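You operate a simulated robot arm through the tools that you are given. There is no shell and no other tool. Be economical: measure what you need, move in short steps, check, and stop when the job is done.

Carry out the task below with a simulated two-armed robot. There is one attempt and no reset: what you move stays moved.

Task
Hold the green tote on the white table steady with one hand and put the red block from the white table in it with the other.

Only the result counts: the job must be done as asked and must still hold three seconds after the hand-in. Knocking over, shifting, dropping, spilling or breaking anything else fails it.

Robot
Two 7-joint arms with two-finger parallel grippers on one trunk, on a base that drives. Base frame: it is fixed to the floor where the robot stands at the start and does not move with it; the origin is under the middle of the robot, x ahead of it, y to its left, z up; the surface under the hand at the start is at about z = 0.8. Readings come in m, rad, newtons and seconds.
The left shoulder is at the start at [0.03, 0.119, 0.935], the right one opposite. With the tool pointing down near the work surface each hand reaches from about 0.28 to 0.68 m from the robot's upright axis, wherever it stands, measured 20 degrees to its own side. Places, roughly: green tote [1, 1.25, 0.75]. Payload 3.43 kg a hand.
The tool frame of a hand sits at the grasp point between the pads (the TCP): z along the fingers, y along the line on which they close. The tips reach 0.03 m beyond it. The gripper opens to 0.094 m. The fingers are 0.028 m wide and 0.01 m thick; the gripper's body (0.05 by 0.096 m) begins 0.055 m behind the TCP.
Orientation is that of the tool frame in the base frame, as a unit quaternion [w, x, y, z]. With the fingers straight down and closing along the base's y, the tool's x points along the base's -x, its y along +y and its z along -z.

Tools
- The arms move only by the tool jog_arm. It takes "left_rows", "right_rows" or both (then of equal length, played together; a hand with none holds still); each is a list of rows, each a list of 3 entries, a list of its own where there are three numbers: the shift along the tool's x, y, z in units of 20 mm (1.0 is 20 mm), then the turn, a rotation vector about the tool's x, y, z in units of 5 degrees (1.0 is 5 degrees), then the opening in per cent of the stroke, from 0 (shut) to 100 (fully open). In form: [[[tx, ty, tz], [ax, ay, az], gripper], ...]. A call has 1 to 8 rows; each row shifts and turns the commanded pose from where the row before left it, along the tool's axes as they then stand. A call with a number of a shift or a turn outside -1 to 1 is refused whole. Rows are played at 5 a second. More than 0.05 m and 0.15 rad between two rows, or a gripper value outside its range, and nothing of the call is played. A pose out of reach is approached as far as the arm can. The call stops where the force on the tool passes 40 N (or 10 N more than at its start, if that is more) or the arm is blocked; 0.2 s more then pass. The fingers move at their own pace (about 0.072 m/s each) and stop on an object; they squeeze with about 39 N. The grip force told is the motor's: it shows also when the fingers shut on nothing. Time passes only in rows, and 0.2 s behind the last, so rows that do not move let the fingers close. The reply holds the time, the measured pose of the TCP, the force on the tool along the base axes, the opening and the grip force, in the units named above and with some noise, with the torque about the TCP (base axes, N m) and any sound that the robot's microphone picked up.
- Cameras (640 x 400 px; columns grow to the right, rows downward): "scene" is now at [0.0561, 0.0104, 1.6517]; the picture's right is [0.08, -1.00, 0.00], its down [-0.76, -0.06, -0.65] and it looks along [0.64, 0.05, -0.76] (base axes); focal length 290 px, centre (320, 200). "left" rides on the left gripper at [0.076, -0.014, -0.102] in its tool frame; the picture's right is [0.18, 0.98, 0.00], its down [-0.75, 0.14, -0.64] and it looks along [-0.63, 0.12, 0.77] (tool axes); focal length 243 px, centre (320, 200). "right" rides on the right gripper at [0.076, 0.014, -0.102] in its tool frame; the picture's right is [-0.18, 0.98, 0.00], its down [-0.75, -0.14, -0.64] and it looks along [-0.63, -0.12, 0.77] (tool axes); focal length 243 px, centre (320, 200). There is no depth. A picture from a camera that has moved, and an enlarged one, comes with that camera's place and axes in the base frame and with its lens. The place of the scene camera against the robot may be out by one fixed shift of up to 0.018 m in any direction.
- get_image(camera): a new picture of that camera. It takes no simulated time.
- raise_lower(by): slides the trunk up (or, below 0, down) by that many m; the arms and the scene camera ride with it, the base frame stays. It gives what a move gives, with no picture.
- roll_base(legs): drives the robot by 1 to 6 legs, each [ahead, turn to the left] in m and rad, along the robot's own axes; the way and the turn of a leg run together, so that a leg with both is an arc; at most 1.5 m and 3.142 rad a leg. The arms and the cameras ride along, it lands a little off, and it stops where it bumps. It gives what a move gives.
- head_to(pan, tilt): turns the head with the scene camera to pan (to the left, within 2.496 rad either way) and tilt (down, from -0.506 to 1.204), counted from straight ahead of the robot. It gives what a move gives.
- zoom(camera, box): a new picture of the part [left, top, right, bottom] of that camera's present view, enlarged. It takes no simulated time.
- finish_job(): hands the job in; it is judged then, once.

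Work in short steps. Places have to be worked out from the pictures, the camera data and where the tool is seen: move nearer, look again, correct. Check each grasp and each placing, and mend what went wrong. You have 120 turns and 108 pictures in all, those below and enlarged ones among them. Open the grippers and draw the arms clear of the work before you hand the job in, unless the task says otherwise; then end with one line.

The tools are called as name(argument=value, ...) on one line, values as JSON. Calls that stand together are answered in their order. jog_arm: Moves the arms, as the interface text tells. Its arguments: {"type":"object","properties":{"left_rows":{"type":"array","items":{"type":"array"}},"right_rows":{"type":"array","items":{"type":"array"}}},"required":[]} The other tools are called the same way: raise_lower (by) slides the trunk up or down; roll_base (legs) drives the base; head_to (pan, tilt) turns the head that bears the scene camera; get_image (camera) takes a picture; zoom (camera, box) takes an enlarged picture of a part of a camera's view; finish_job () hands the job in.

At the start:

```text
time_s: 0.0
left_ee_pos: [0.4544, 0.1236, 1.1057]
left_ee_rot: [0.0, 0.0, 1.0, 0.0]
left_ft_force: [0.2, 1.2, 0.6]
left_wrist_torque: [0.01, 0.0, 0.01]
left_gripper_width: 0.094
left_gripper_force: 0.2
right_ee_pos: [0.3801, -0.2009, 1.0518]
right_ee_rot: [0.0, 0.0, 1.0, 0.0]
right_ft_force: [0.8, 0.5, -0.4]
right_wrist_torque: [-0.01, -0.04, 0.02]
right_gripper_width: 0.0941
right_gripper_force: 0.1
trunk travel left (down, up): [-0.2, 0.21]
robot x, y, heading: [-0.0024, 0.003, -0.003]
head pan, tilt: [0.086, 0.867]
```

scene: 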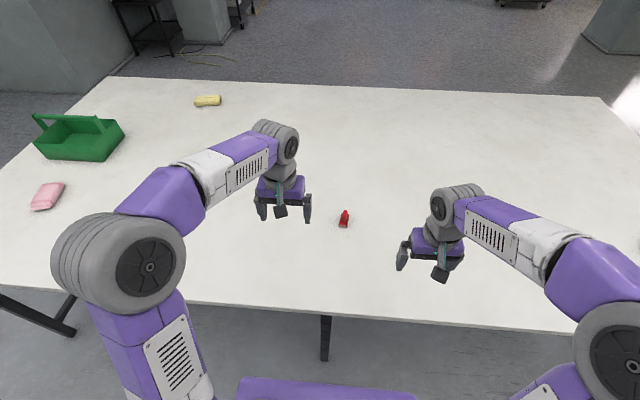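
right: 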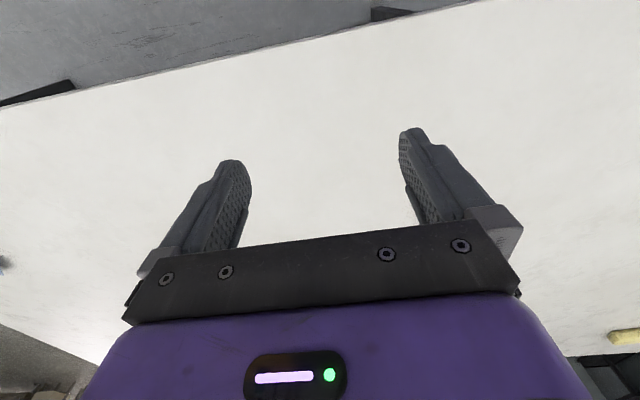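
left: 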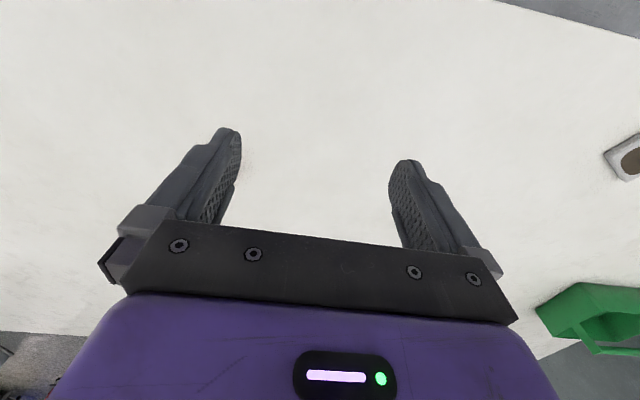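

I see the red block near the middle of the near table and the green tote far to the left. I will enlarge both to get their shape and place.

zoom(camera="scene", box=[304, 193, 384, 243])

zoom(camera="scene", box=[0, 75, 240, 225])

head_to(pan=0.9, tilt=0.6)

get_image(camera="scene")

```text
8.00 times, centred on (344, 218) of scene
camera zoom: at [0.0561, 0.0104, 1.6517], right [0.08, -1.0, 0.0], down [-0.76, -0.06, -0.65], along [0.64, 0.05, -0.76], focal length 2318 px, centre (128, 56)
```

zoom: 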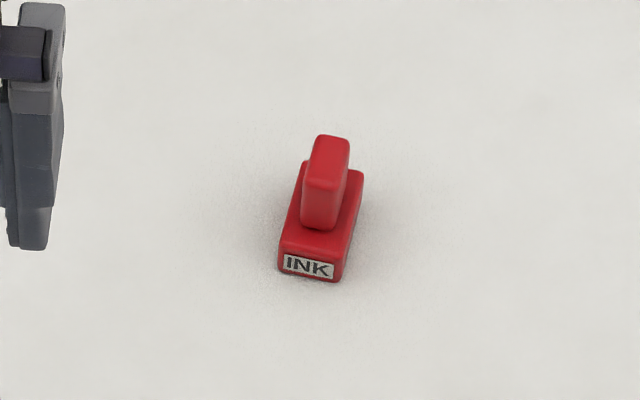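

```text
2.67 times, centred on (120, 150) of scene
camera zoom: at [0.0561, 0.0104, 1.6517], right [0.08, -1.0, 0.0], down [-0.76, -0.06, -0.65], along [0.64, 0.05, -0.76], focal length 773 px, centre (853, 333)
```

zoom: 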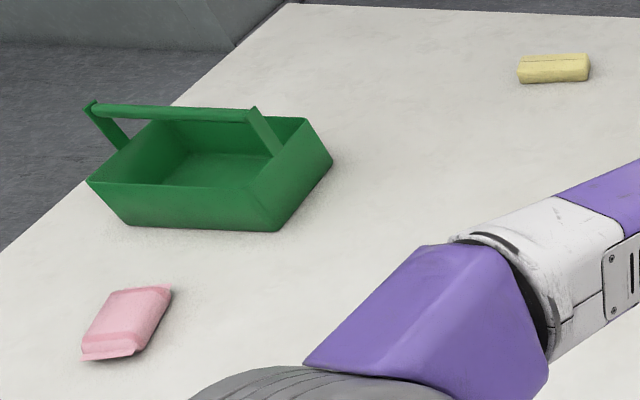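

```text
time_s: 1.1
left_ee_pos: [0.4543, 0.1232, 1.1064]
left_ee_rot: [0.0, 0.0, 1.0, 0.001]
left_ft_force: [0.1, 0.0, 0.1]
left_wrist_torque: [0.02, -0.03, -0.01]
left_gripper_width: 0.0939
left_gripper_force: 0.1
right_ee_pos: [0.3812, -0.2009, 1.0514]
right_ee_rot: [-0.001, 0.0, 1.0, 0.0]
right_ft_force: [0.0, -0.4, 0.1]
right_wrist_torque: [0.03, -0.02, 0.01]
right_gripper_width: 0.0942
right_gripper_force: 0.0
trunk travel left (down, up): [-0.2, 0.21]
robot x, y, heading: [0.0006, 0.0012, -0.003]
head pan, tilt: [0.901, 0.6]
```

```text
102 pictures are left
camera scene: at [0.0341, 0.073, 1.6739], right [0.78, -0.62, 0.0], down [-0.35, -0.44, -0.82], along [0.51, 0.65, -0.57], focal length 290 px, centre (320, 200)
```

scene: 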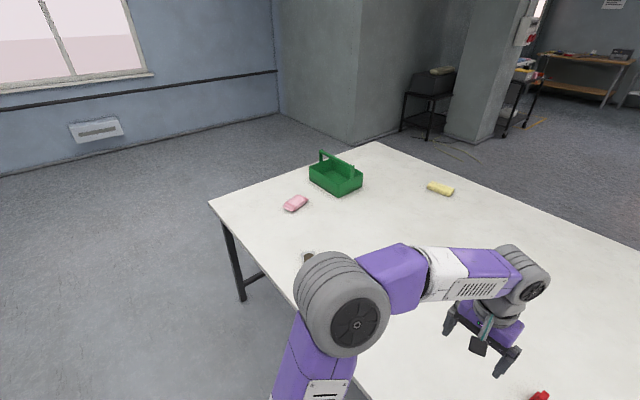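

The small red object is stamp-shaped, so before I take it I check the right part of the table for any other red block.

head_to(pan=-0.6, tilt=0.65)

get_image(camera="scene")

head_to(pan=0.3, tilt=0.9)

get_image(camera="scene")

```text
time_s: 2.7
left_ee_pos: [0.4551, 0.1237, 1.1075]
left_ee_rot: [0.0, 0.0, 1.0, 0.0]
left_ft_force: [0.5, 0.6, 0.4]
left_wrist_torque: [0.01, 0.01, -0.01]
left_gripper_width: 0.094
left_gripper_force: 0.1
right_ee_pos: [0.3794, -0.2003, 1.052]
right_ee_rot: [0.0, 0.0, 1.0, 0.0]
right_ft_force: [0.4, -0.7, 0.0]
right_wrist_torque: [-0.03, 0.03, -0.02]
right_gripper_width: 0.0939
right_gripper_force: 0.0
trunk travel left (down, up): [-0.2, 0.21]
robot x, y, heading: [-0.0026, 0.0027, -0.0]
head pan, tilt: [-0.6, 0.649]
```

```text
101 pictures are left
camera scene: at [0.0508, -0.0452, 1.6696], right [-0.56, -0.83, 0.0], down [-0.5, 0.34, -0.8], along [0.66, -0.45, -0.6], focal length 290 px, centre (320, 200)
```

scene: 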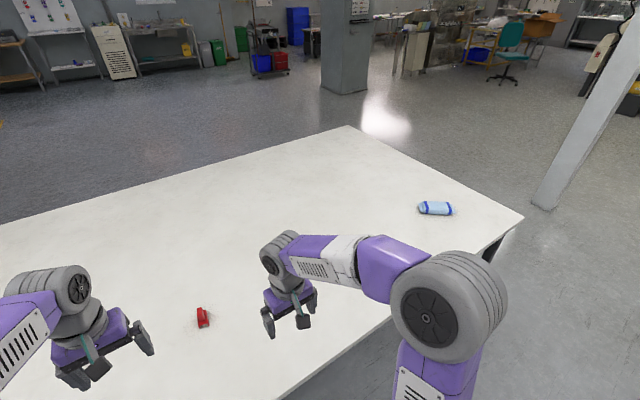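

```text
time_s: 3.9
left_ee_pos: [0.4558, 0.1234, 1.1061]
left_ee_rot: [0.0, 0.0, 1.0, 0.0]
left_ft_force: [0.3, -0.2, -0.2]
left_wrist_torque: [0.01, -0.01, 0.01]
left_gripper_width: 0.0941
left_gripper_force: 0.0
right_ee_pos: [0.3796, -0.2018, 1.0526]
right_ee_rot: [0.0, 0.0, 1.0, -0.001]
right_ft_force: [0.7, -0.8, -0.1]
right_wrist_torque: [0.03, 0.0, -0.02]
right_gripper_width: 0.094
right_gripper_force: 0.0
trunk travel left (down, up): [-0.2, 0.21]
robot x, y, heading: [-0.0006, 0.0016, 0.001]
head pan, tilt: [0.3, 0.901]
```

```text
100 pictures are left
camera scene: at [0.0513, 0.026, 1.6491], right [0.29, -0.96, 0.0], down [-0.75, -0.23, -0.62], along [0.59, 0.18, -0.78], focal length 290 px, centre (320, 200)
```

scene: 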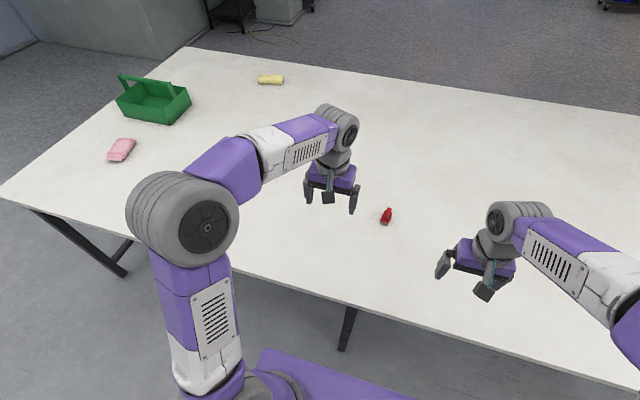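

The stamp-like block is the only red thing on the table, at about (0.677, -0.03). It lies near the right hand's reach limit, so I roll 0.06 m ahead (the table edge is at x≈0.35) and then move the right hand toward it.

roll_base(legs=[[0.06, 0.0]])

jog_arm(right_rows=[[[-1, 0.7, 0.3], [0, 0, 0], 100], [[-1, 0.7, 0.3], [0, 0, 0], 100], [[-1, 0.7, 0.3], [0, 0, 0], 100], [[-1, 0.7, 0.3], [0, 0, 0], 100], [[-1, 0.7, 0.3], [0, 0, 0], 100], [[-1, 0.7, 0.3], [0, 0, 0], 100], [[-1, 0.7, 0.3], [0, 0, 0], 100], [[-1, 0.7, 0.3], [0, 0, 0], 100]])

get_image(camera="right")

get_image(camera="scene")

```text
time_s: 4.9
left_ee_pos: [0.517, 0.1241, 1.1059]
left_ee_rot: [-0.001, 0.001, 1.0, 0.0]
left_ft_force: [0.4, 0.3, -1.2]
left_wrist_torque: [0.0, 0.05, 0.02]
left_gripper_width: 0.094
left_gripper_force: 0.1
right_ee_pos: [0.4408, -0.2005, 1.0512]
right_ee_rot: [-0.001, 0.0, 1.0, 0.0]
right_ft_force: [0.1, 0.6, -0.8]
right_wrist_torque: [0.02, 0.03, -0.02]
right_gripper_width: 0.094
right_gripper_force: 0.0
trunk travel left (down, up): [-0.2, 0.21]
robot x, y, heading: [0.0649, 0.0025, -0.002]
head pan, tilt: [0.3, 0.901]
```

```text
time_s: 6.7
left_ee_pos: [0.5159, 0.1229, 1.105]
left_ee_rot: [0.0, 0.0, 1.0, -0.001]
left_ft_force: [0.9, -0.2, -0.2]
left_wrist_torque: [0.0, -0.02, -0.04]
left_gripper_width: 0.0943
left_gripper_force: 0.0
right_ee_pos: [0.6001, -0.0887, 1.0037]
right_ee_rot: [0.0, 0.0, 1.0, 0.001]
right_ft_force: [-0.3, -0.2, 0.1]
right_wrist_torque: [0.02, 0.0, -0.01]
right_gripper_width: 0.0938
right_gripper_force: 0.1
trunk travel left (down, up): [-0.2, 0.21]
robot x, y, heading: [0.0644, -0.0014, 0.001]
head pan, tilt: [0.3, 0.901]
```

```text
99 pictures are left
camera right: at [0.525, -0.0747, 1.1064], right [0.18, 0.98, 0.0], down [0.75, -0.14, 0.64], along [0.63, -0.12, -0.77], focal length 243 px, centre (320, 200)
```

right: 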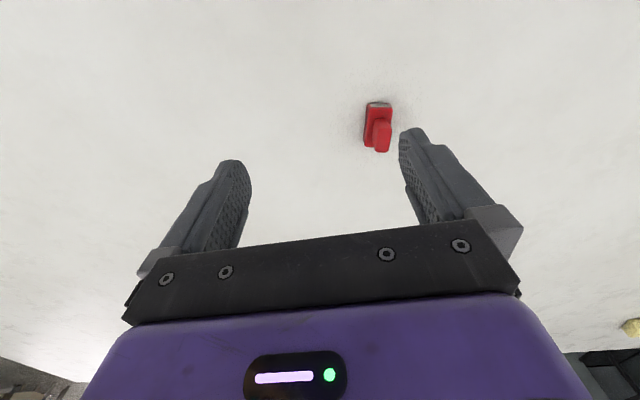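

```text
98 pictures are left
camera scene: at [0.1122, 0.0266, 1.6491], right [0.3, -0.96, 0.0], down [-0.75, -0.23, -0.62], along [0.59, 0.18, -0.78], focal length 290 px, centre (320, 200)
```

scene: 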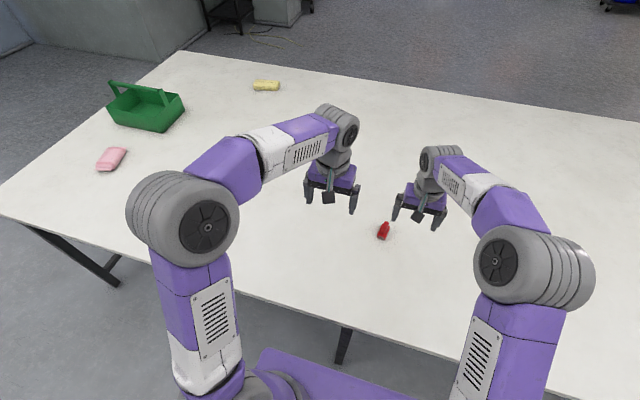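

The block shows clearly in the right hand camera, to the +y and +x side of the hand. I move the right hand over it while shifting the left hand 0.1 m away to the left for clearance, then look again for parallax.

jog_arm(left_rows=[[[0, 1, 0], [0, 0, 0], 100], [[0, 1, 0], [0, 0, 0], 100], [[0, 1, 0], [0, 0, 0], 100], [[0, 1, 0], [0, 0, 0], 100], [[0, 1, 0], [0, 0, 0], 100]], right_rows=[[[-0.6, 0.6, 0.7], [0, 0, 0], 100], [[-0.6, 0.6, 0.7], [0, 0, 0], 100], [[-0.6, 0.6, 0.7], [0, 0, 0], 100], [[-0.6, 0.6, 0.7], [0, 0, 0], 100], [[-0.6, 0.6, 0.7], [0, 0, 0], 100]])

get_image(camera="right")

```text
time_s: 7.9
left_ee_pos: [0.5163, 0.2231, 1.1042]
left_ee_rot: [-0.001, 0.0, 1.0, 0.0]
left_ft_force: [0.0, -0.6, -0.4]
left_wrist_torque: [0.0, 0.02, -0.01]
left_gripper_width: 0.0939
left_gripper_force: 0.1
right_ee_pos: [0.6609, -0.0298, 0.9344]
right_ee_rot: [-0.001, 0.0, 1.0, 0.0]
right_ft_force: [-0.1, -0.1, 0.4]
right_wrist_torque: [0.01, 0.0, -0.02]
right_gripper_width: 0.0939
right_gripper_force: 0.1
trunk travel left (down, up): [-0.2, 0.21]
robot x, y, heading: [0.0584, -0.0016, -0.005]
head pan, tilt: [0.3, 0.901]
```

```text
97 pictures are left
camera right: at [0.585, -0.014, 1.035], right [0.18, 0.98, 0.0], down [0.75, -0.14, 0.64], along [0.63, -0.12, -0.77], focal length 243 px, centre (320, 200)
```

right: 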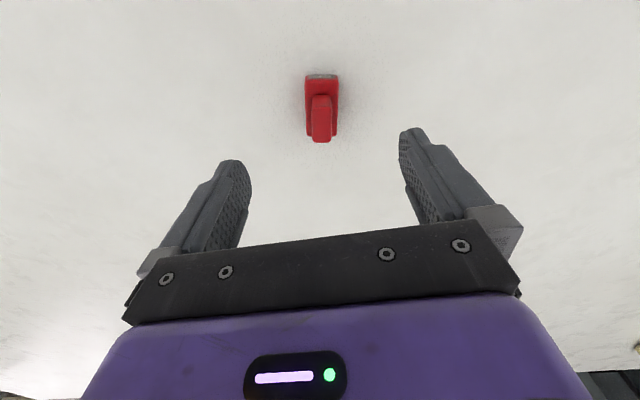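

Triangulating the two hand views puts the block's centre at about (0.66, -0.028) on a table at z≈0.80, with its long axis turned about -10°. I turn the hand to match and go down in two steps.

jog_arm(right_rows=[[[0, 0.1, 0.5], [0, 0, 1], 100], [[0, 0, 0.7], [0, 0, 1], 100], [[0, 0, 0.7], [0, 0, 0], 100], [[0, 0, 0.7], [0, 0, 0], 100], [[0, 0, 0.4], [0, 0, 0], 100]])

get_image(camera="right")

```text
time_s: 9.1
left_ee_pos: [0.5157, 0.2231, 1.1064]
left_ee_rot: [0.0, 0.0, 1.0, 0.0]
left_ft_force: [0.0, 0.3, 0.7]
left_wrist_torque: [0.01, 0.02, -0.02]
left_gripper_width: 0.094
left_gripper_force: 0.0
right_ee_pos: [0.6601, -0.0272, 0.8742]
right_ee_rot: [0.0, 0.087, 0.996, 0.0]
right_ft_force: [-0.5, -0.2, -0.1]
right_wrist_torque: [-0.01, 0.0, 0.01]
right_gripper_width: 0.0938
right_gripper_force: 0.0
trunk travel left (down, up): [-0.2, 0.21]
robot x, y, heading: [0.0602, 0.0031, 0.002]
head pan, tilt: [0.3, 0.901]
```

```text
96 pictures are left
camera right: at [0.5881, 0.0003, 0.9747], right [0.35, 0.94, 0.0], down [0.72, -0.27, 0.64], along [0.6, -0.23, -0.77], focal length 243 px, centre (320, 200)
```

right: 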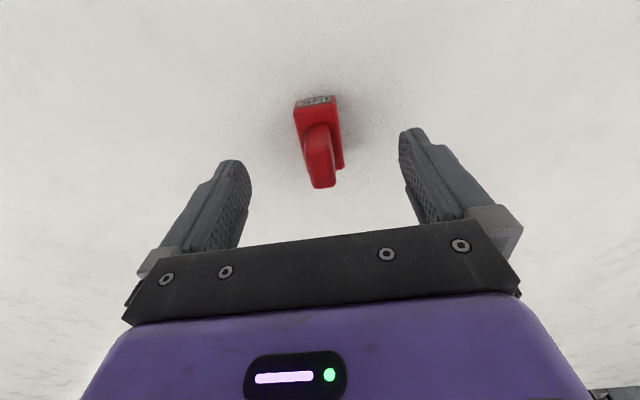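

The block lies centred and aligned between the fingers. I go down 0.036 m and close.

jog_arm(right_rows=[[[0.1, 0.1, 0.6], [0, 0, 0], 100], [[0.1, 0, 0.6], [0, 0, 0], 100], [[0, 0, 0.6], [0, 0, 0], 100], [[0, 0, 0], [0, 0, 0], 0], [[0, 0, 0], [0, 0, 0], 0], [[0, 0, 0], [0, 0, 0], 0], [[0, 0, 0], [0, 0, 0], 0]])

get_image(camera="right")

```text
time_s: 10.7
left_ee_pos: [0.5161, 0.2239, 1.1045]
left_ee_rot: [0.0, 0.0, 1.0, 0.0]
left_ft_force: [0.2, -0.7, -0.2]
left_wrist_torque: [-0.03, 0.03, 0.0]
left_gripper_width: 0.0939
left_gripper_force: 0.0
right_ee_pos: [0.6561, -0.025, 0.8386]
right_ee_rot: [0.0, 0.087, 0.996, 0.0]
right_ft_force: [-0.1, 0.0, 0.2]
right_wrist_torque: [0.0, 0.03, 0.05]
right_gripper_width: 0.0278
right_gripper_force: 39.5
trunk travel left (down, up): [-0.2, 0.21]
robot x, y, heading: [0.0574, 0.0024, 0.003]
head pan, tilt: [0.3, 0.901]
```

```text
95 pictures are left
camera right: at [0.5852, 0.0026, 0.9403], right [0.35, 0.94, 0.0], down [0.72, -0.27, 0.64], along [0.6, -0.23, -0.77], focal length 243 px, centre (320, 200)
```

right: 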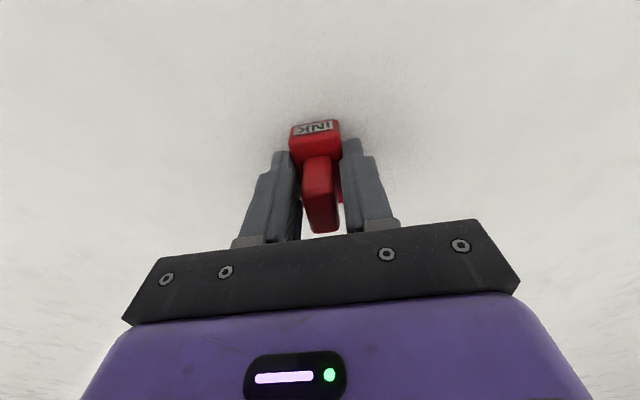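

The width of 0.028 m and 39 N show the block's base is gripped. I lift it and draw it in.

jog_arm(right_rows=[[[0, 0, -1], [0, 0, 0], 0], [[0, 0, -1], [0, 0, 0], 0], [[0, 0, -1], [0, 0, 0], 0], [[0, 0, -1], [0, 0, 0], 0], [[0.5, 0, -1], [0, 0, 0], 0], [[1, -0.5, -1], [0, 0, 0], 0], [[1, -0.7, -1], [0, 0, 0], 0], [[1, -0.7, -1], [0, 0, 0], 0]])

jog_arm(right_rows=[[[1, -0.7, -1], [0, 0, 0], 0], [[1, -0.7, -1], [0, 0, 0], 0], [[1, -0.7, -1], [0, 0, 0], 0], [[1, -0.7, 0], [0, 0, 0], 0], [[1, -0.7, 0], [0, 0, 0], 0], [[1, -0.7, 0], [0, 0, 0], 0]])

get_image(camera="right")

```text
time_s: 12.5
left_ee_pos: [0.5155, 0.2221, 1.1056]
left_ee_rot: [0.001, 0.0, 1.0, 0.001]
left_ft_force: [0.5, 0.6, -0.3]
left_wrist_torque: [0.0, 0.0, -0.05]
left_gripper_width: 0.0941
left_gripper_force: 0.1
right_ee_pos: [0.5763, -0.0493, 0.9984]
right_ee_rot: [0.0, 0.088, 0.996, 0.0]
right_ft_force: [-1.0, -0.1, -0.9]
right_wrist_torque: [0.01, -0.02, 0.04]
right_gripper_width: 0.0278
right_gripper_force: 38.7
trunk travel left (down, up): [-0.2, 0.21]
robot x, y, heading: [0.0612, -0.0003, -0.001]
head pan, tilt: [0.3, 0.901]
```

```text
time_s: 13.9
left_ee_pos: [0.5152, 0.2231, 1.1051]
left_ee_rot: [0.0, 0.001, 1.0, 0.001]
left_ft_force: [0.0, 0.8, -0.9]
left_wrist_torque: [0.03, -0.01, 0.0]
left_gripper_width: 0.0943
left_gripper_force: 0.0
right_ee_pos: [0.4469, -0.1103, 1.0592]
right_ee_rot: [0.0, 0.087, 0.996, -0.001]
right_ft_force: [-0.4, 0.6, 0.3]
right_wrist_torque: [0.03, 0.0, 0.0]
right_gripper_width: 0.0276
right_gripper_force: 38.9
trunk travel left (down, up): [-0.2, 0.21]
robot x, y, heading: [0.062, 0.0003, 0.002]
head pan, tilt: [0.3, 0.901]
```

```text
94 pictures are left
camera right: at [0.3751, -0.0829, 1.1612], right [0.35, 0.94, 0.0], down [0.72, -0.27, 0.64], along [0.6, -0.23, -0.77], focal length 243 px, centre (320, 200)
```

right: 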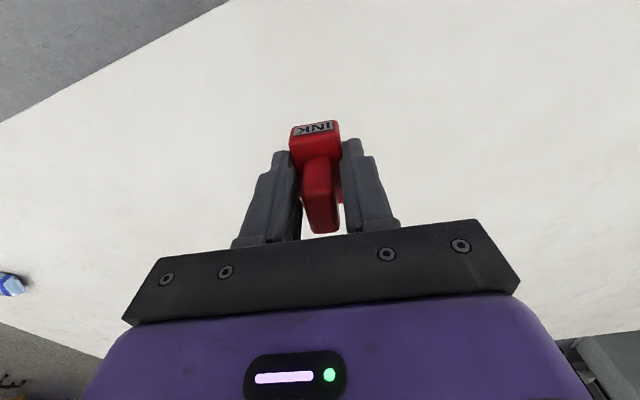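

The block is held firmly. The tote stands near x 0.9–1.12, y 1.02–1.30 by the table's left end (edge y≈1.40), out of reach from here, so I drive around to that end: back off, left to y≈1.95, then ahead to x≈1.0.

roll_base(legs=[[-0.16, 0], [0, 1.571], [1.5, 0], [0.45, 0], [0, -1.571], [1.1, 0]])

head_to(pan=-1.4, tilt=0.8)

get_image(camera="scene")

```text
time_s: 37.5
left_ee_pos: [1.4598, 2.1575, 1.1057]
left_ee_rot: [-0.001, 0.008, 1.0, 0.0]
left_ft_force: [0.2, 0.3, -0.5]
left_wrist_torque: [0.03, 0.01, 0.0]
left_gripper_width: 0.094
left_gripper_force: 0.0
right_ee_pos: [1.3874, 1.8255, 1.059]
right_ee_rot: [0.0, 0.095, 0.995, 0.0]
right_ft_force: [-0.9, -0.3, -0.1]
right_wrist_torque: [-0.01, -0.02, 0.02]
right_gripper_width: 0.0276
right_gripper_force: 38.9
trunk travel left (down, up): [-0.2, 0.21]
robot x, y, heading: [1.0012, 1.9442, -0.017]
head pan, tilt: [0.3, 0.901]
```

```text
time_s: 39.3
left_ee_pos: [1.4597, 2.1567, 1.1058]
left_ee_rot: [0.0, 0.008, 1.0, 0.0]
left_ft_force: [-0.4, -0.4, -0.2]
left_wrist_torque: [0.02, -0.01, 0.0]
left_gripper_width: 0.0941
left_gripper_force: 0.1
right_ee_pos: [1.3867, 1.8244, 1.059]
right_ee_rot: [0.0, 0.095, 0.995, 0.0]
right_ft_force: [-0.7, -0.3, -0.6]
right_wrist_torque: [0.0, -0.01, 0.0]
right_gripper_width: 0.0276
right_gripper_force: 38.8
trunk travel left (down, up): [-0.2, 0.21]
robot x, y, heading: [0.9999, 1.9434, -0.015]
head pan, tilt: [-1.4, 0.799]
```

```text
93 pictures are left
camera scene: at [0.9929, 1.8658, 1.657], right [-0.99, -0.16, 0.0], down [-0.11, 0.71, -0.7], along [0.11, -0.69, -0.72], focal length 290 px, centre (320, 200)
```

scene: 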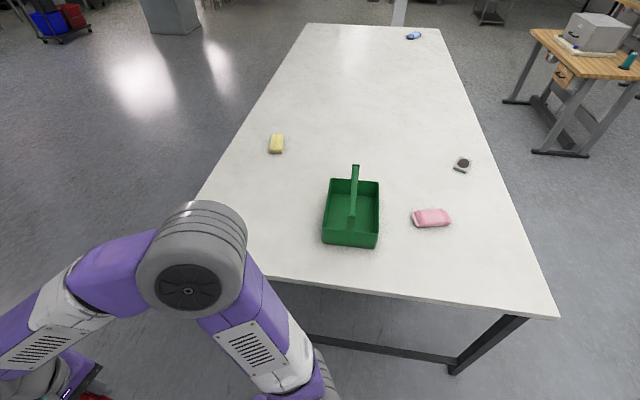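

The drive landed at (1.0, 1.944); the tote centre reads about (0.99, 1.13). I turn to face the table end and look straight down at the tote before closing in.

roll_base(legs=[[0, -1.555], [0.1, 0]])

head_to(pan=0.0, tilt=0.85)

get_image(camera="scene")

get_image(camera="left")

```text
time_s: 44.2
left_ee_pos: [1.2234, 1.3852, 1.105]
left_ee_rot: [-0.001, 0.708, 0.706, 0.001]
left_ft_force: [-0.1, 0.3, 0.8]
left_wrist_torque: [0.05, 0.01, 0.0]
left_gripper_width: 0.094
left_gripper_force: 0.1
right_ee_pos: [0.8911, 1.4537, 1.0605]
right_ee_rot: [0.0, 0.766, 0.642, -0.001]
right_ft_force: [0.0, -0.1, -1.0]
right_wrist_torque: [0.0, 0.02, 0.03]
right_gripper_width: 0.0279
right_gripper_force: 39.1
trunk travel left (down, up): [-0.2, 0.21]
robot x, y, heading: [0.9997, 1.8428, -1.574]
head pan, tilt: [-1.4, 0.799]
```

```text
time_s: 45.8
left_ee_pos: [1.2229, 1.3863, 1.1052]
left_ee_rot: [0.0, 0.708, 0.706, 0.0]
left_ft_force: [-0.2, 1.2, -0.3]
left_wrist_torque: [-0.01, -0.05, 0.01]
left_gripper_width: 0.0941
left_gripper_force: 0.0
right_ee_pos: [0.8912, 1.4549, 1.0587]
right_ee_rot: [0.0, 0.766, 0.642, 0.0]
right_ft_force: [-0.6, 1.1, -0.1]
right_wrist_torque: [-0.03, -0.01, -0.01]
right_gripper_width: 0.0279
right_gripper_force: 38.9
trunk travel left (down, up): [-0.2, 0.21]
robot x, y, heading: [1.0012, 1.8462, -1.569]
head pan, tilt: [0.0, 0.85]
```

```text
92 pictures are left
camera scene: at [1.0099, 1.7972, 1.653], right [-1.0, 0.0, 0.0], down [0.0, 0.75, -0.66], along [0.0, -0.66, -0.75], focal length 290 px, centre (320, 200)
```

scene: 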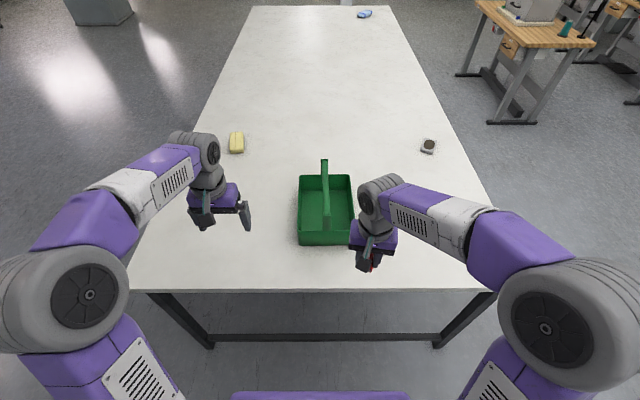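

```text
91 pictures are left
camera left: at [1.2087, 1.4626, 1.2088], right [0.98, 0.18, 0.0], down [0.14, -0.75, 0.64], along [0.12, -0.63, -0.77], focal length 243 px, centre (320, 200)
```

left: 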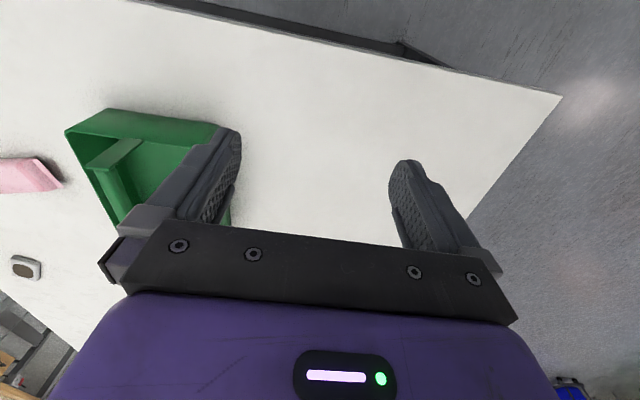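

Facing the tote now. I enlarge it to read the handle bar and rim geometry.

zoom(camera="scene", box=[246, 150, 406, 250])

zoom(camera="left", box=[40, 80, 280, 230])

get_image(camera="right")

```text
4.00 times, centred on (326, 200) of scene
camera zoom: at [1.0099, 1.7972, 1.653], right [-1.0, 0.0, 0.0], down [0.0, 0.75, -0.66], along [0.0, -0.66, -0.75], focal length 1159 px, centre (296, 200)
```

zoom: 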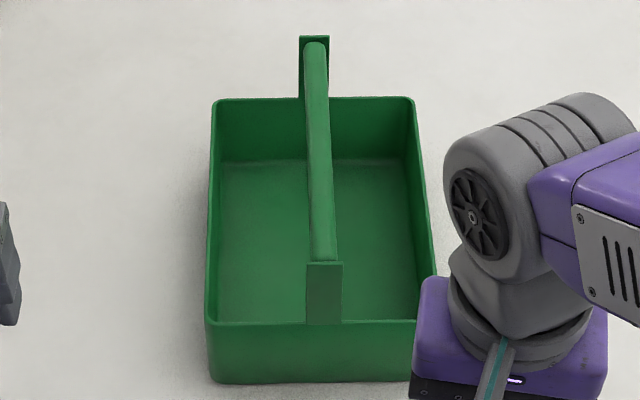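

```text
2.67 times, centred on (160, 155) of left
camera zoom: at [1.2087, 1.4626, 1.2088], right [0.98, 0.18, 0.0], down [0.14, -0.75, 0.64], along [0.12, -0.63, -0.77], focal length 647 px, centre (747, 320)
```

zoom: 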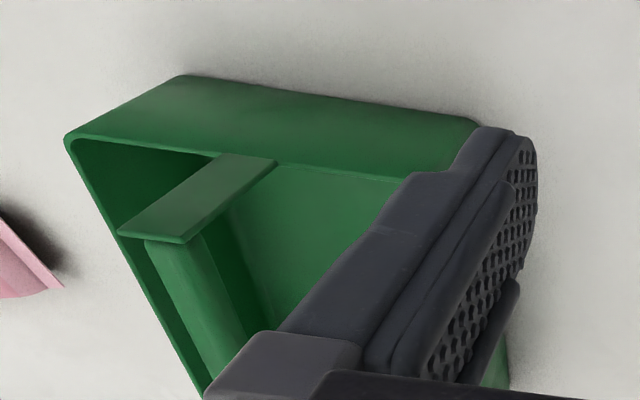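

```text
88 pictures are left
camera right: at [0.9184, 1.5269, 1.1611], right [0.94, -0.35, 0.0], down [-0.27, -0.72, 0.64], along [-0.23, -0.6, -0.77], focal length 243 px, centre (320, 200)
```

right: 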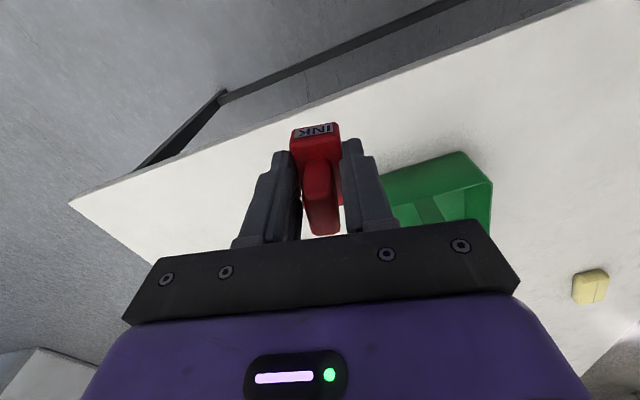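

Scene zoom gives: tote x≈0.90–1.08, y≈0.99–1.26, rim z≈0.89, handle bar along y at x≈0.99 topping at z≈0.97. My plan is for the left hand to grip the +x side wall at its rim while the right hand puts the block in the -x half. I roll 0.14 m nearer first.

roll_base(legs=[[0.14, 0]])

jog_arm(left_rows=[[[-0.5, -0.9, 0.5], [0, 0, 0], 100], [[-0.5, -0.9, 0.5], [0, 0, 0], 100], [[-0.5, -0.9, 0.5], [0, 0, 0], 100], [[-0.5, -0.9, 0.5], [0, 0, 0], 100], [[-0.5, -0.9, 0.5], [0, 0, 0], 100], [[-0.5, -0.9, 0.5], [0, 0, 0], 100], [[-0.5, -0.8, 0.5], [0, 0, 0], 100], [[-0.5, -0.8, 0.5], [0, 0, 0], 100]])

get_image(camera="left")

get_image(camera="scene")

```text
time_s: 47.1
left_ee_pos: [1.2222, 1.2458, 1.1061]
left_ee_rot: [-0.001, 0.708, 0.706, 0.001]
left_ft_force: [0.0, 0.2, -1.0]
left_wrist_torque: [0.01, 0.0, -0.03]
left_gripper_width: 0.0943
left_gripper_force: 0.0
right_ee_pos: [0.8896, 1.3151, 1.059]
right_ee_rot: [-0.001, 0.766, 0.642, 0.0]
right_ft_force: [-0.4, -0.4, 0.0]
right_wrist_torque: [0.04, -0.02, -0.01]
right_gripper_width: 0.028
right_gripper_force: 39.1
trunk travel left (down, up): [-0.2, 0.21]
robot x, y, heading: [0.9978, 1.703, -1.57]
head pan, tilt: [0.0, 0.85]
```

```text
time_s: 48.9
left_ee_pos: [1.0823, 1.1671, 1.0261]
left_ee_rot: [0.0, 0.708, 0.706, 0.001]
left_ft_force: [-0.9, 0.8, -0.1]
left_wrist_torque: [-0.04, -0.01, -0.02]
left_gripper_width: 0.0942
left_gripper_force: 0.2
right_ee_pos: [0.8893, 1.3159, 1.0599]
right_ee_rot: [0.0, 0.766, 0.642, 0.0]
right_ft_force: [0.0, 0.2, 0.1]
right_wrist_torque: [0.02, 0.01, 0.03]
right_gripper_width: 0.028
right_gripper_force: 38.9
trunk travel left (down, up): [-0.2, 0.21]
robot x, y, heading: [1.0017, 1.7011, -1.571]
head pan, tilt: [0.0, 0.85]
```

```text
87 pictures are left
camera left: at [1.0679, 1.2434, 1.1295], right [0.98, 0.18, 0.0], down [0.14, -0.75, 0.64], along [0.12, -0.63, -0.77], focal length 243 px, centre (320, 200)
```

left: 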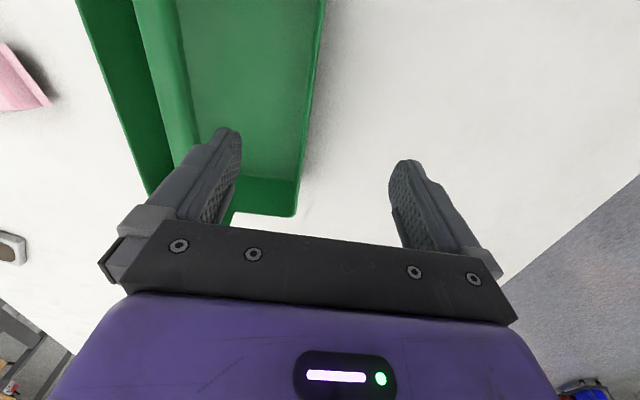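

```text
86 pictures are left
camera scene: at [1.0091, 1.658, 1.653], right [-1.0, 0.0, 0.0], down [0.0, 0.75, -0.66], along [0.0, -0.66, -0.75], focal length 290 px, centre (320, 200)
```

scene: 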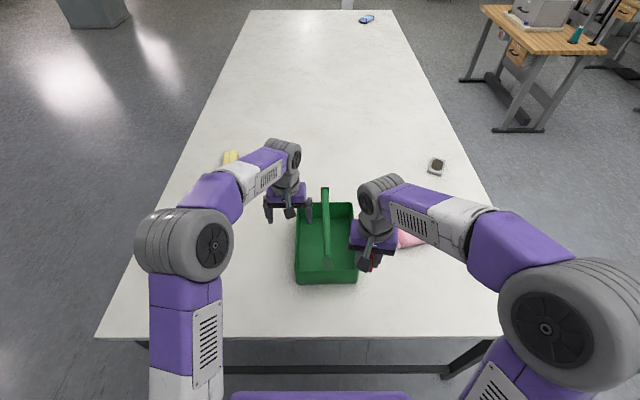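

The hand camera puts the +x wall's rim at x≈1.074. I shift 9 mm toward it, lower until the tips sit just over rim height, and look again.

jog_arm(left_rows=[[[0, -0.45, 1], [0, 0, 0], 100], [[0, 0, 1], [0, 0, 0], 100], [[0, 0, 1], [0, 0, 0], 100], [[0, 0, 0.9], [0, 0, 0], 100]])

get_image(camera="left")

zoom(camera="scene", box=[240, 170, 400, 290])

```text
time_s: 49.9
left_ee_pos: [1.0733, 1.1681, 0.9478]
left_ee_rot: [0.001, 0.708, 0.707, 0.0]
left_ft_force: [-0.7, 0.4, -0.8]
left_wrist_torque: [0.02, 0.04, -0.01]
left_gripper_width: 0.0939
left_gripper_force: 0.1
right_ee_pos: [0.8901, 1.3155, 1.0589]
right_ee_rot: [0.0, 0.766, 0.642, 0.001]
right_ft_force: [0.1, 1.0, -0.6]
right_wrist_torque: [-0.02, 0.03, -0.02]
right_gripper_width: 0.0276
right_gripper_force: 38.9
trunk travel left (down, up): [-0.2, 0.21]
robot x, y, heading: [1.0002, 1.7025, -1.571]
head pan, tilt: [0.0, 0.85]
```

```text
85 pictures are left
camera left: at [1.0593, 1.244, 1.0512], right [0.98, 0.18, 0.0], down [0.14, -0.75, 0.64], along [0.12, -0.63, -0.77], focal length 243 px, centre (320, 200)
```

left: 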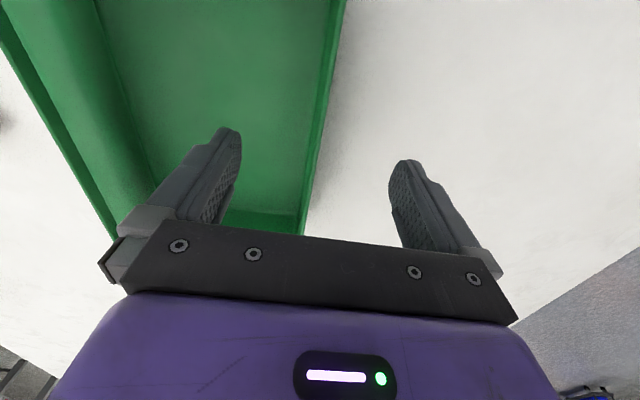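

```text
3.33 times, centred on (320, 230) of scene
camera zoom: at [1.0097, 1.6583, 1.653], right [-1.0, 0.0, 0.0], down [0.0, 0.75, -0.66], along [0.0, -0.66, -0.75], focal length 966 px, centre (320, 100)
```

zoom: 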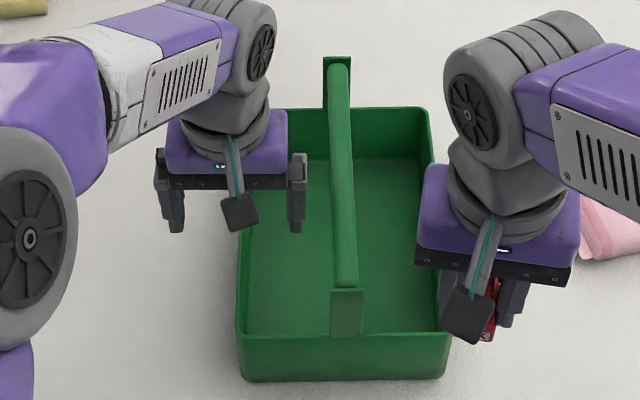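

The wall runs centred between the open fingers with the inner finger clear of the handle. I lower 0.06 m so the fingers straddle the wall, then close.

jog_arm(left_rows=[[[0, 0, 0.8], [0, 0, 0], 100], [[0, 0, 0.8], [0, 0, 0], 100], [[0, 0, 0.8], [0, 0, 0], 100], [[0, 0, 0.7], [0, 0, 0], 100]])

get_image(camera="left")

```text
time_s: 50.9
left_ee_pos: [1.0722, 1.1694, 0.8857]
left_ee_rot: [-0.001, 0.708, 0.706, 0.001]
left_ft_force: [-0.6, -0.8, -0.2]
left_wrist_torque: [0.0, 0.0, -0.02]
left_gripper_width: 0.0939
left_gripper_force: 0.1
right_ee_pos: [0.8904, 1.315, 1.0594]
right_ee_rot: [0.0, 0.767, 0.642, 0.0]
right_ft_force: [-0.8, -0.1, -0.1]
right_wrist_torque: [-0.02, 0.03, -0.01]
right_gripper_width: 0.0278
right_gripper_force: 38.7
trunk travel left (down, up): [-0.2, 0.21]
robot x, y, heading: [1.0018, 1.7029, -1.574]
head pan, tilt: [0.0, 0.85]
```

```text
83 pictures are left
camera left: at [1.0584, 1.2445, 0.9889], right [0.98, 0.18, 0.0], down [0.14, -0.75, 0.64], along [0.12, -0.63, -0.77], focal length 243 px, centre (320, 200)
```

left: 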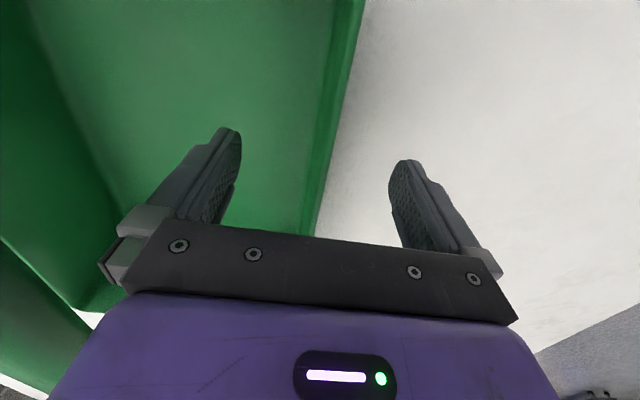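

Rim is at z≈0.895, x≈1.073; fingers straddle it by 4 cm. I close the left hand gently in steps.

jog_arm(left_rows=[[[0, 0, 0], [0, 0, 0], 60], [[0, 0, 0], [0, 0, 0], 40], [[0, 0, 0], [0, 0, 0], 20], [[0, 0, 0], [0, 0, 0], 10], [[0, 0, 0], [0, 0, 0], 0], [[0, 0, 0], [0, 0, 0], 0], [[0, 0, 0], [0, 0, 0], 0], [[0, 0, 0], [0, 0, 0], 0]])

get_image(camera="left")

zoom(camera="scene", box=[240, 170, 400, 290])

```text
time_s: 52.7
left_ee_pos: [1.0728, 1.1682, 0.886]
left_ee_rot: [-0.001, 0.709, 0.705, 0.0]
left_ft_force: [0.0, -0.4, 0.6]
left_wrist_torque: [-0.01, -0.01, 0.01]
left_gripper_width: 0.008
left_gripper_force: 38.3
right_ee_pos: [0.89, 1.3154, 1.0594]
right_ee_rot: [0.0, 0.767, 0.642, 0.0]
right_ft_force: [-0.2, 0.2, -0.1]
right_wrist_torque: [0.02, -0.01, 0.0]
right_gripper_width: 0.028
right_gripper_force: 39.2
trunk travel left (down, up): [-0.2, 0.21]
robot x, y, heading: [1.0012, 1.7024, -1.577]
head pan, tilt: [0.0, 0.85]
```

```text
82 pictures are left
camera left: at [1.0585, 1.2444, 0.9893], right [0.98, 0.18, 0.0], down [0.14, -0.75, 0.64], along [0.12, -0.63, -0.77], focal length 243 px, centre (320, 200)
```

left: 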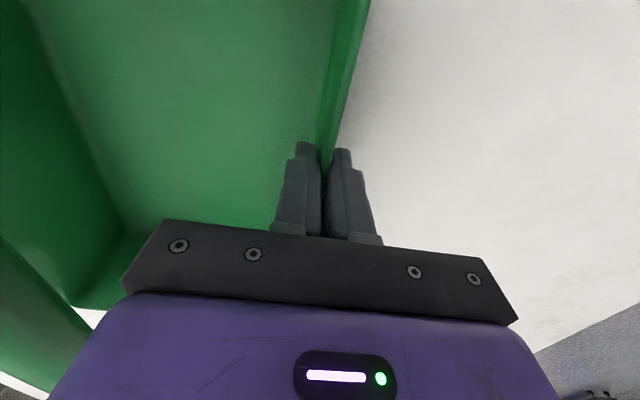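

```text
3.33 times, centred on (320, 230) of scene
camera zoom: at [1.0096, 1.6584, 1.653], right [-1.0, 0.0, 0.0], down [0.0, 0.75, -0.66], along [0.0, -0.66, -0.75], focal length 966 px, centre (320, 100)
```

zoom: 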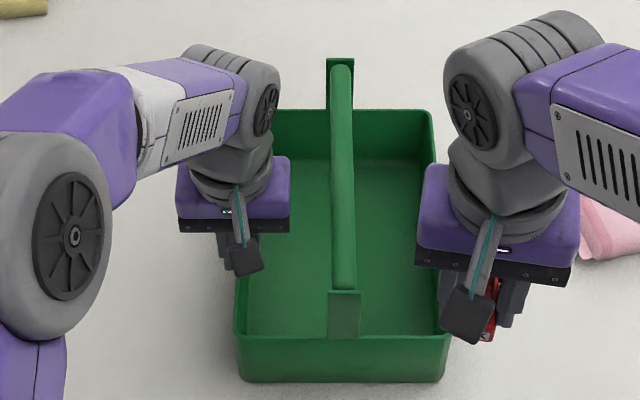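

The tote is held (8 mm between pads, 38 N) and has not shifted noticeably. With the hand beside the handle, the right gripper's wide side must run along the bar, so I turn the right hand 100° about the vertical, up here clear of everything.

jog_arm(right_rows=[[[0, 0, 0], [0, 0, -1], 0], [[0, 0, 0], [0, 0, -1], 0], [[0, 0, 0], [0, 0, -1], 0], [[0, 0, 0], [0, 0, -1], 0], [[0, 0, 0], [0, 0, -1], 0], [[0, 0, 0], [0, 0, -1], 0], [[0, 0, 0], [0, 0, -1], 0], [[0, 0, 0], [0, 0, -1], 0]])

jog_arm(right_rows=[[[0, 0, 0], [0, 0, -1], 0], [[0, 0, 0], [0, 0, -1], 0], [[0, 0, 0], [0, 0, -1], 0], [[0, 0, 0], [0, 0, -1], 0], [[0, 0, 0], [0, 0, -1], 0], [[0, 0, 0], [0, 0, -1], 0], [[0, 0, 0], [0, 0, -1], 0], [[0, 0, 0], [0, 0, -1], 0]])

get_image(camera="scene")

```text
time_s: 54.5
left_ee_pos: [1.0726, 1.1676, 0.8851]
left_ee_rot: [0.0, 0.709, 0.706, 0.0]
left_ft_force: [-0.3, -1.2, 1.4]
left_wrist_torque: [-0.03, -0.02, 0.03]
left_gripper_width: 0.008
left_gripper_force: 39.1
right_ee_pos: [0.8908, 1.3156, 1.0592]
right_ee_rot: [0.0, 0.501, 0.866, 0.001]
right_ft_force: [-0.5, -1.0, 0.0]
right_wrist_torque: [0.03, 0.0, -0.03]
right_gripper_width: 0.0277
right_gripper_force: 38.8
trunk travel left (down, up): [-0.2, 0.21]
robot x, y, heading: [0.9979, 1.7034, -1.575]
head pan, tilt: [0.0, 0.85]
```

```text
time_s: 56.3
left_ee_pos: [1.0732, 1.1669, 0.8866]
left_ee_rot: [-0.001, 0.709, 0.706, 0.0]
left_ft_force: [0.5, -1.9, 1.5]
left_wrist_torque: [0.04, -0.03, 0.04]
left_gripper_width: 0.008
left_gripper_force: 38.8
right_ee_pos: [0.8913, 1.3147, 1.0599]
right_ee_rot: [0.0, 0.174, 0.985, 0.0]
right_ft_force: [0.1, 0.3, -0.3]
right_wrist_torque: [0.0, 0.02, 0.0]
right_gripper_width: 0.028
right_gripper_force: 38.7
trunk travel left (down, up): [-0.2, 0.21]
robot x, y, heading: [0.9996, 1.7038, -1.571]
head pan, tilt: [0.0, 0.85]
```

```text
80 pictures are left
camera scene: at [1.0096, 1.6584, 1.653], right [-1.0, 0.0, 0.0], down [0.0, 0.75, -0.66], along [0.0, -0.66, -0.75], focal length 290 px, centre (320, 200)
```

scene: 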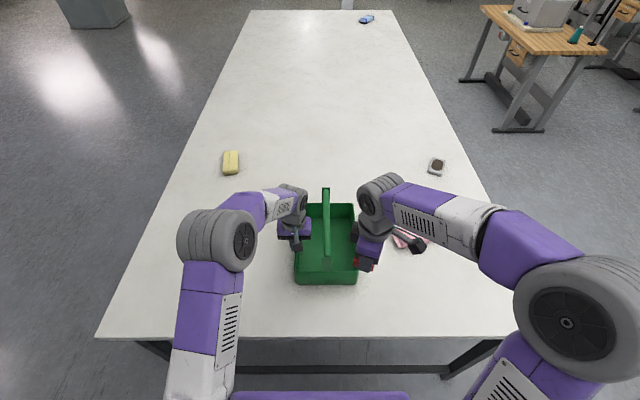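

The turn works. I finish it and carry the block over the -x half of the tote at (0.932, 1.13), still above handle height.

jog_arm(right_rows=[[[0, 0, 0], [0, 0, -1], 0], [[0, 0, 0], [0, 0, -1], 0], [[0, 0, 0], [0, 0, -1], 0], [[0, 0, 0], [0, 0, -1], 0], [[0, -1, 0], [0, 0, 0], 0], [[0, -1, 0], [0, 0, 0], 0], [[0, -1, 0], [0, 0, 0], 0], [[0, -1, 0], [0, 0, 0], 0]])

jog_arm(right_rows=[[[-0.4, -0.9, 0], [0, 0, 0], 0], [[-0.4, -0.9, 0], [0, 0, 0], 0], [[-0.4, -0.9, 0], [0, 0, 0], 0], [[-0.4, -0.9, 0], [0, 0, 0], 0], [[-0.4, -0.9, 0], [0, 0, 0], 0], [[0, -0.7, 0], [0, 0, 0], 0]])

get_image(camera="right")

zoom(camera="scene", box=[240, 170, 400, 290])

```text
time_s: 58.1
left_ee_pos: [1.0721, 1.1668, 0.8868]
left_ee_rot: [0.0, 0.708, 0.706, -0.001]
left_ft_force: [0.6, -2.0, 0.8]
left_wrist_torque: [0.4, 0.01, -0.04]
left_gripper_width: 0.008
left_gripper_force: 39.2
right_ee_pos: [0.8892, 1.2354, 1.059]
right_ee_rot: [0.001, 0.001, 1.0, -0.001]
right_ft_force: [-0.9, -0.7, -0.5]
right_wrist_torque: [0.01, 0.02, 0.02]
right_gripper_width: 0.0277
right_gripper_force: 39.1
trunk travel left (down, up): [-0.2, 0.21]
robot x, y, heading: [0.9992, 1.6992, -1.573]
head pan, tilt: [0.0, 0.85]
```

```text
time_s: 59.5
left_ee_pos: [1.0725, 1.1684, 0.8855]
left_ee_rot: [0.0, 0.708, 0.706, 0.0]
left_ft_force: [-0.9, -1.0, 0.8]
left_wrist_torque: [0.54, 0.01, -0.04]
left_gripper_width: 0.0082
left_gripper_force: 39.3
right_ee_pos: [0.9295, 1.1302, 1.058]
right_ee_rot: [0.0, 0.001, 1.0, 0.0]
right_ft_force: [-0.1, 0.4, -0.1]
right_wrist_torque: [0.01, -0.01, -0.04]
right_gripper_width: 0.0278
right_gripper_force: 39.1
trunk travel left (down, up): [-0.2, 0.21]
robot x, y, heading: [0.9976, 1.7031, -1.571]
head pan, tilt: [0.0, 0.85]
```

```text
79 pictures are left
camera right: at [0.8546, 1.1461, 1.1604], right [0.19, 0.98, 0.0], down [0.75, -0.14, 0.64], along [0.63, -0.12, -0.77], focal length 243 px, centre (320, 200)
```

right: 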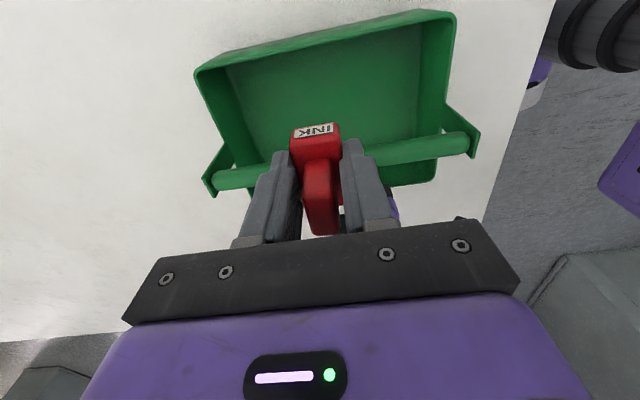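

```text
3.33 times, centred on (320, 230) of scene
camera zoom: at [1.0096, 1.6584, 1.653], right [-1.0, 0.0, 0.0], down [0.0, 0.75, -0.66], along [0.0, -0.66, -0.75], focal length 966 px, centre (320, 100)
```

zoom: 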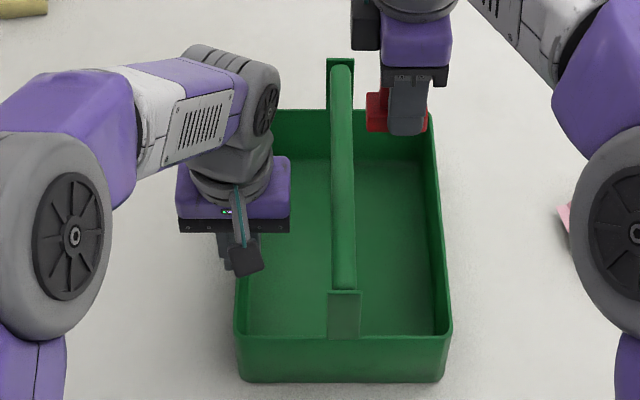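

The right camera puts the -x rim at x≈0.887 and the bar at x≈0.973, so the block at x 0.91–0.957 clears both. I lower it by 0.14 m and check.

jog_arm(right_rows=[[[0.1, 0, 0.8], [0, 0, 0], 0], [[0, 0, 0.9], [0, 0, 0], 0], [[0, 0, 0.9], [0, 0, 0], 0], [[0, 0, 0.9], [0, 0, 0], 0], [[0, 0, 0.9], [0, 0, 0], 0], [[0, 0, 0.9], [0, 0, 0], 0], [[0, 0, 0.9], [0, 0, 0], 0], [[0, 0, 0.8], [0, 0, 0], 0]])

get_image(camera="right")

zoom(camera="scene", box=[240, 170, 400, 290])

```text
time_s: 61.3
left_ee_pos: [1.0729, 1.1685, 0.8855]
left_ee_rot: [0.0, 0.708, 0.706, 0.001]
left_ft_force: [0.5, 0.1, 0.9]
left_wrist_torque: [-0.1, -0.04, -0.03]
left_gripper_width: 0.0079
left_gripper_force: 38.9
right_ee_pos: [0.9286, 1.1317, 0.9167]
right_ee_rot: [0.002, 0.001, 1.0, 0.0]
right_ft_force: [-0.3, 0.4, 0.0]
right_wrist_torque: [0.01, -0.01, 0.0]
right_gripper_width: 0.0281
right_gripper_force: 39.2
trunk travel left (down, up): [-0.2, 0.21]
robot x, y, heading: [0.9987, 1.7016, -1.574]
head pan, tilt: [0.0, 0.85]
```

```text
77 pictures are left
camera right: at [0.8526, 1.1467, 1.02], right [0.19, 0.98, 0.0], down [0.75, -0.14, 0.64], along [0.63, -0.12, -0.77], focal length 243 px, centre (320, 200)
```

right: 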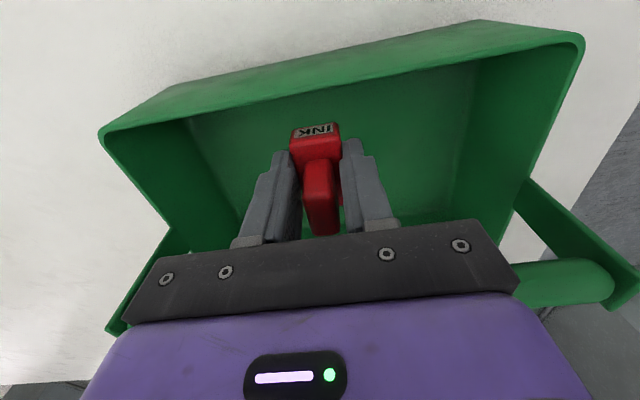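

```text
3.33 times, centred on (320, 230) of scene
camera zoom: at [1.0096, 1.6585, 1.653], right [-1.0, 0.0, 0.0], down [0.0, 0.75, -0.66], along [0.0, -0.66, -0.75], focal length 966 px, centre (320, 100)
```

zoom: 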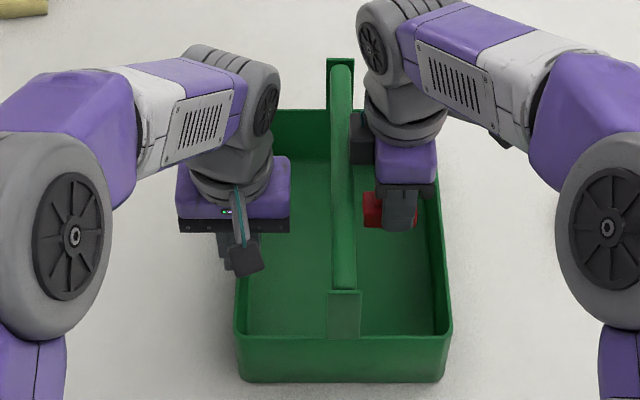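

Still no contact, but a dark part on the gripper's bar side could come close to the handle bar. I enlarge to check before lowering further.

zoom(camera="scene", box=[310, 180, 370, 230])

```text
8.00 times, centred on (340, 205) of scene
camera zoom: at [1.0096, 1.6585, 1.653], right [-1.0, 0.0, 0.0], down [0.0, 0.75, -0.66], along [0.0, -0.66, -0.75], focal length 2318 px, centre (160, 160)
```

zoom: 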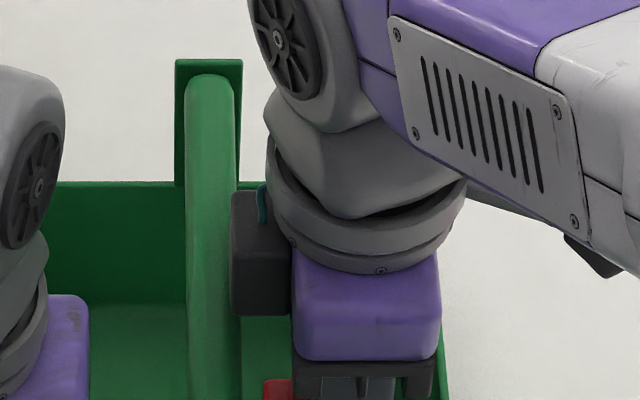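

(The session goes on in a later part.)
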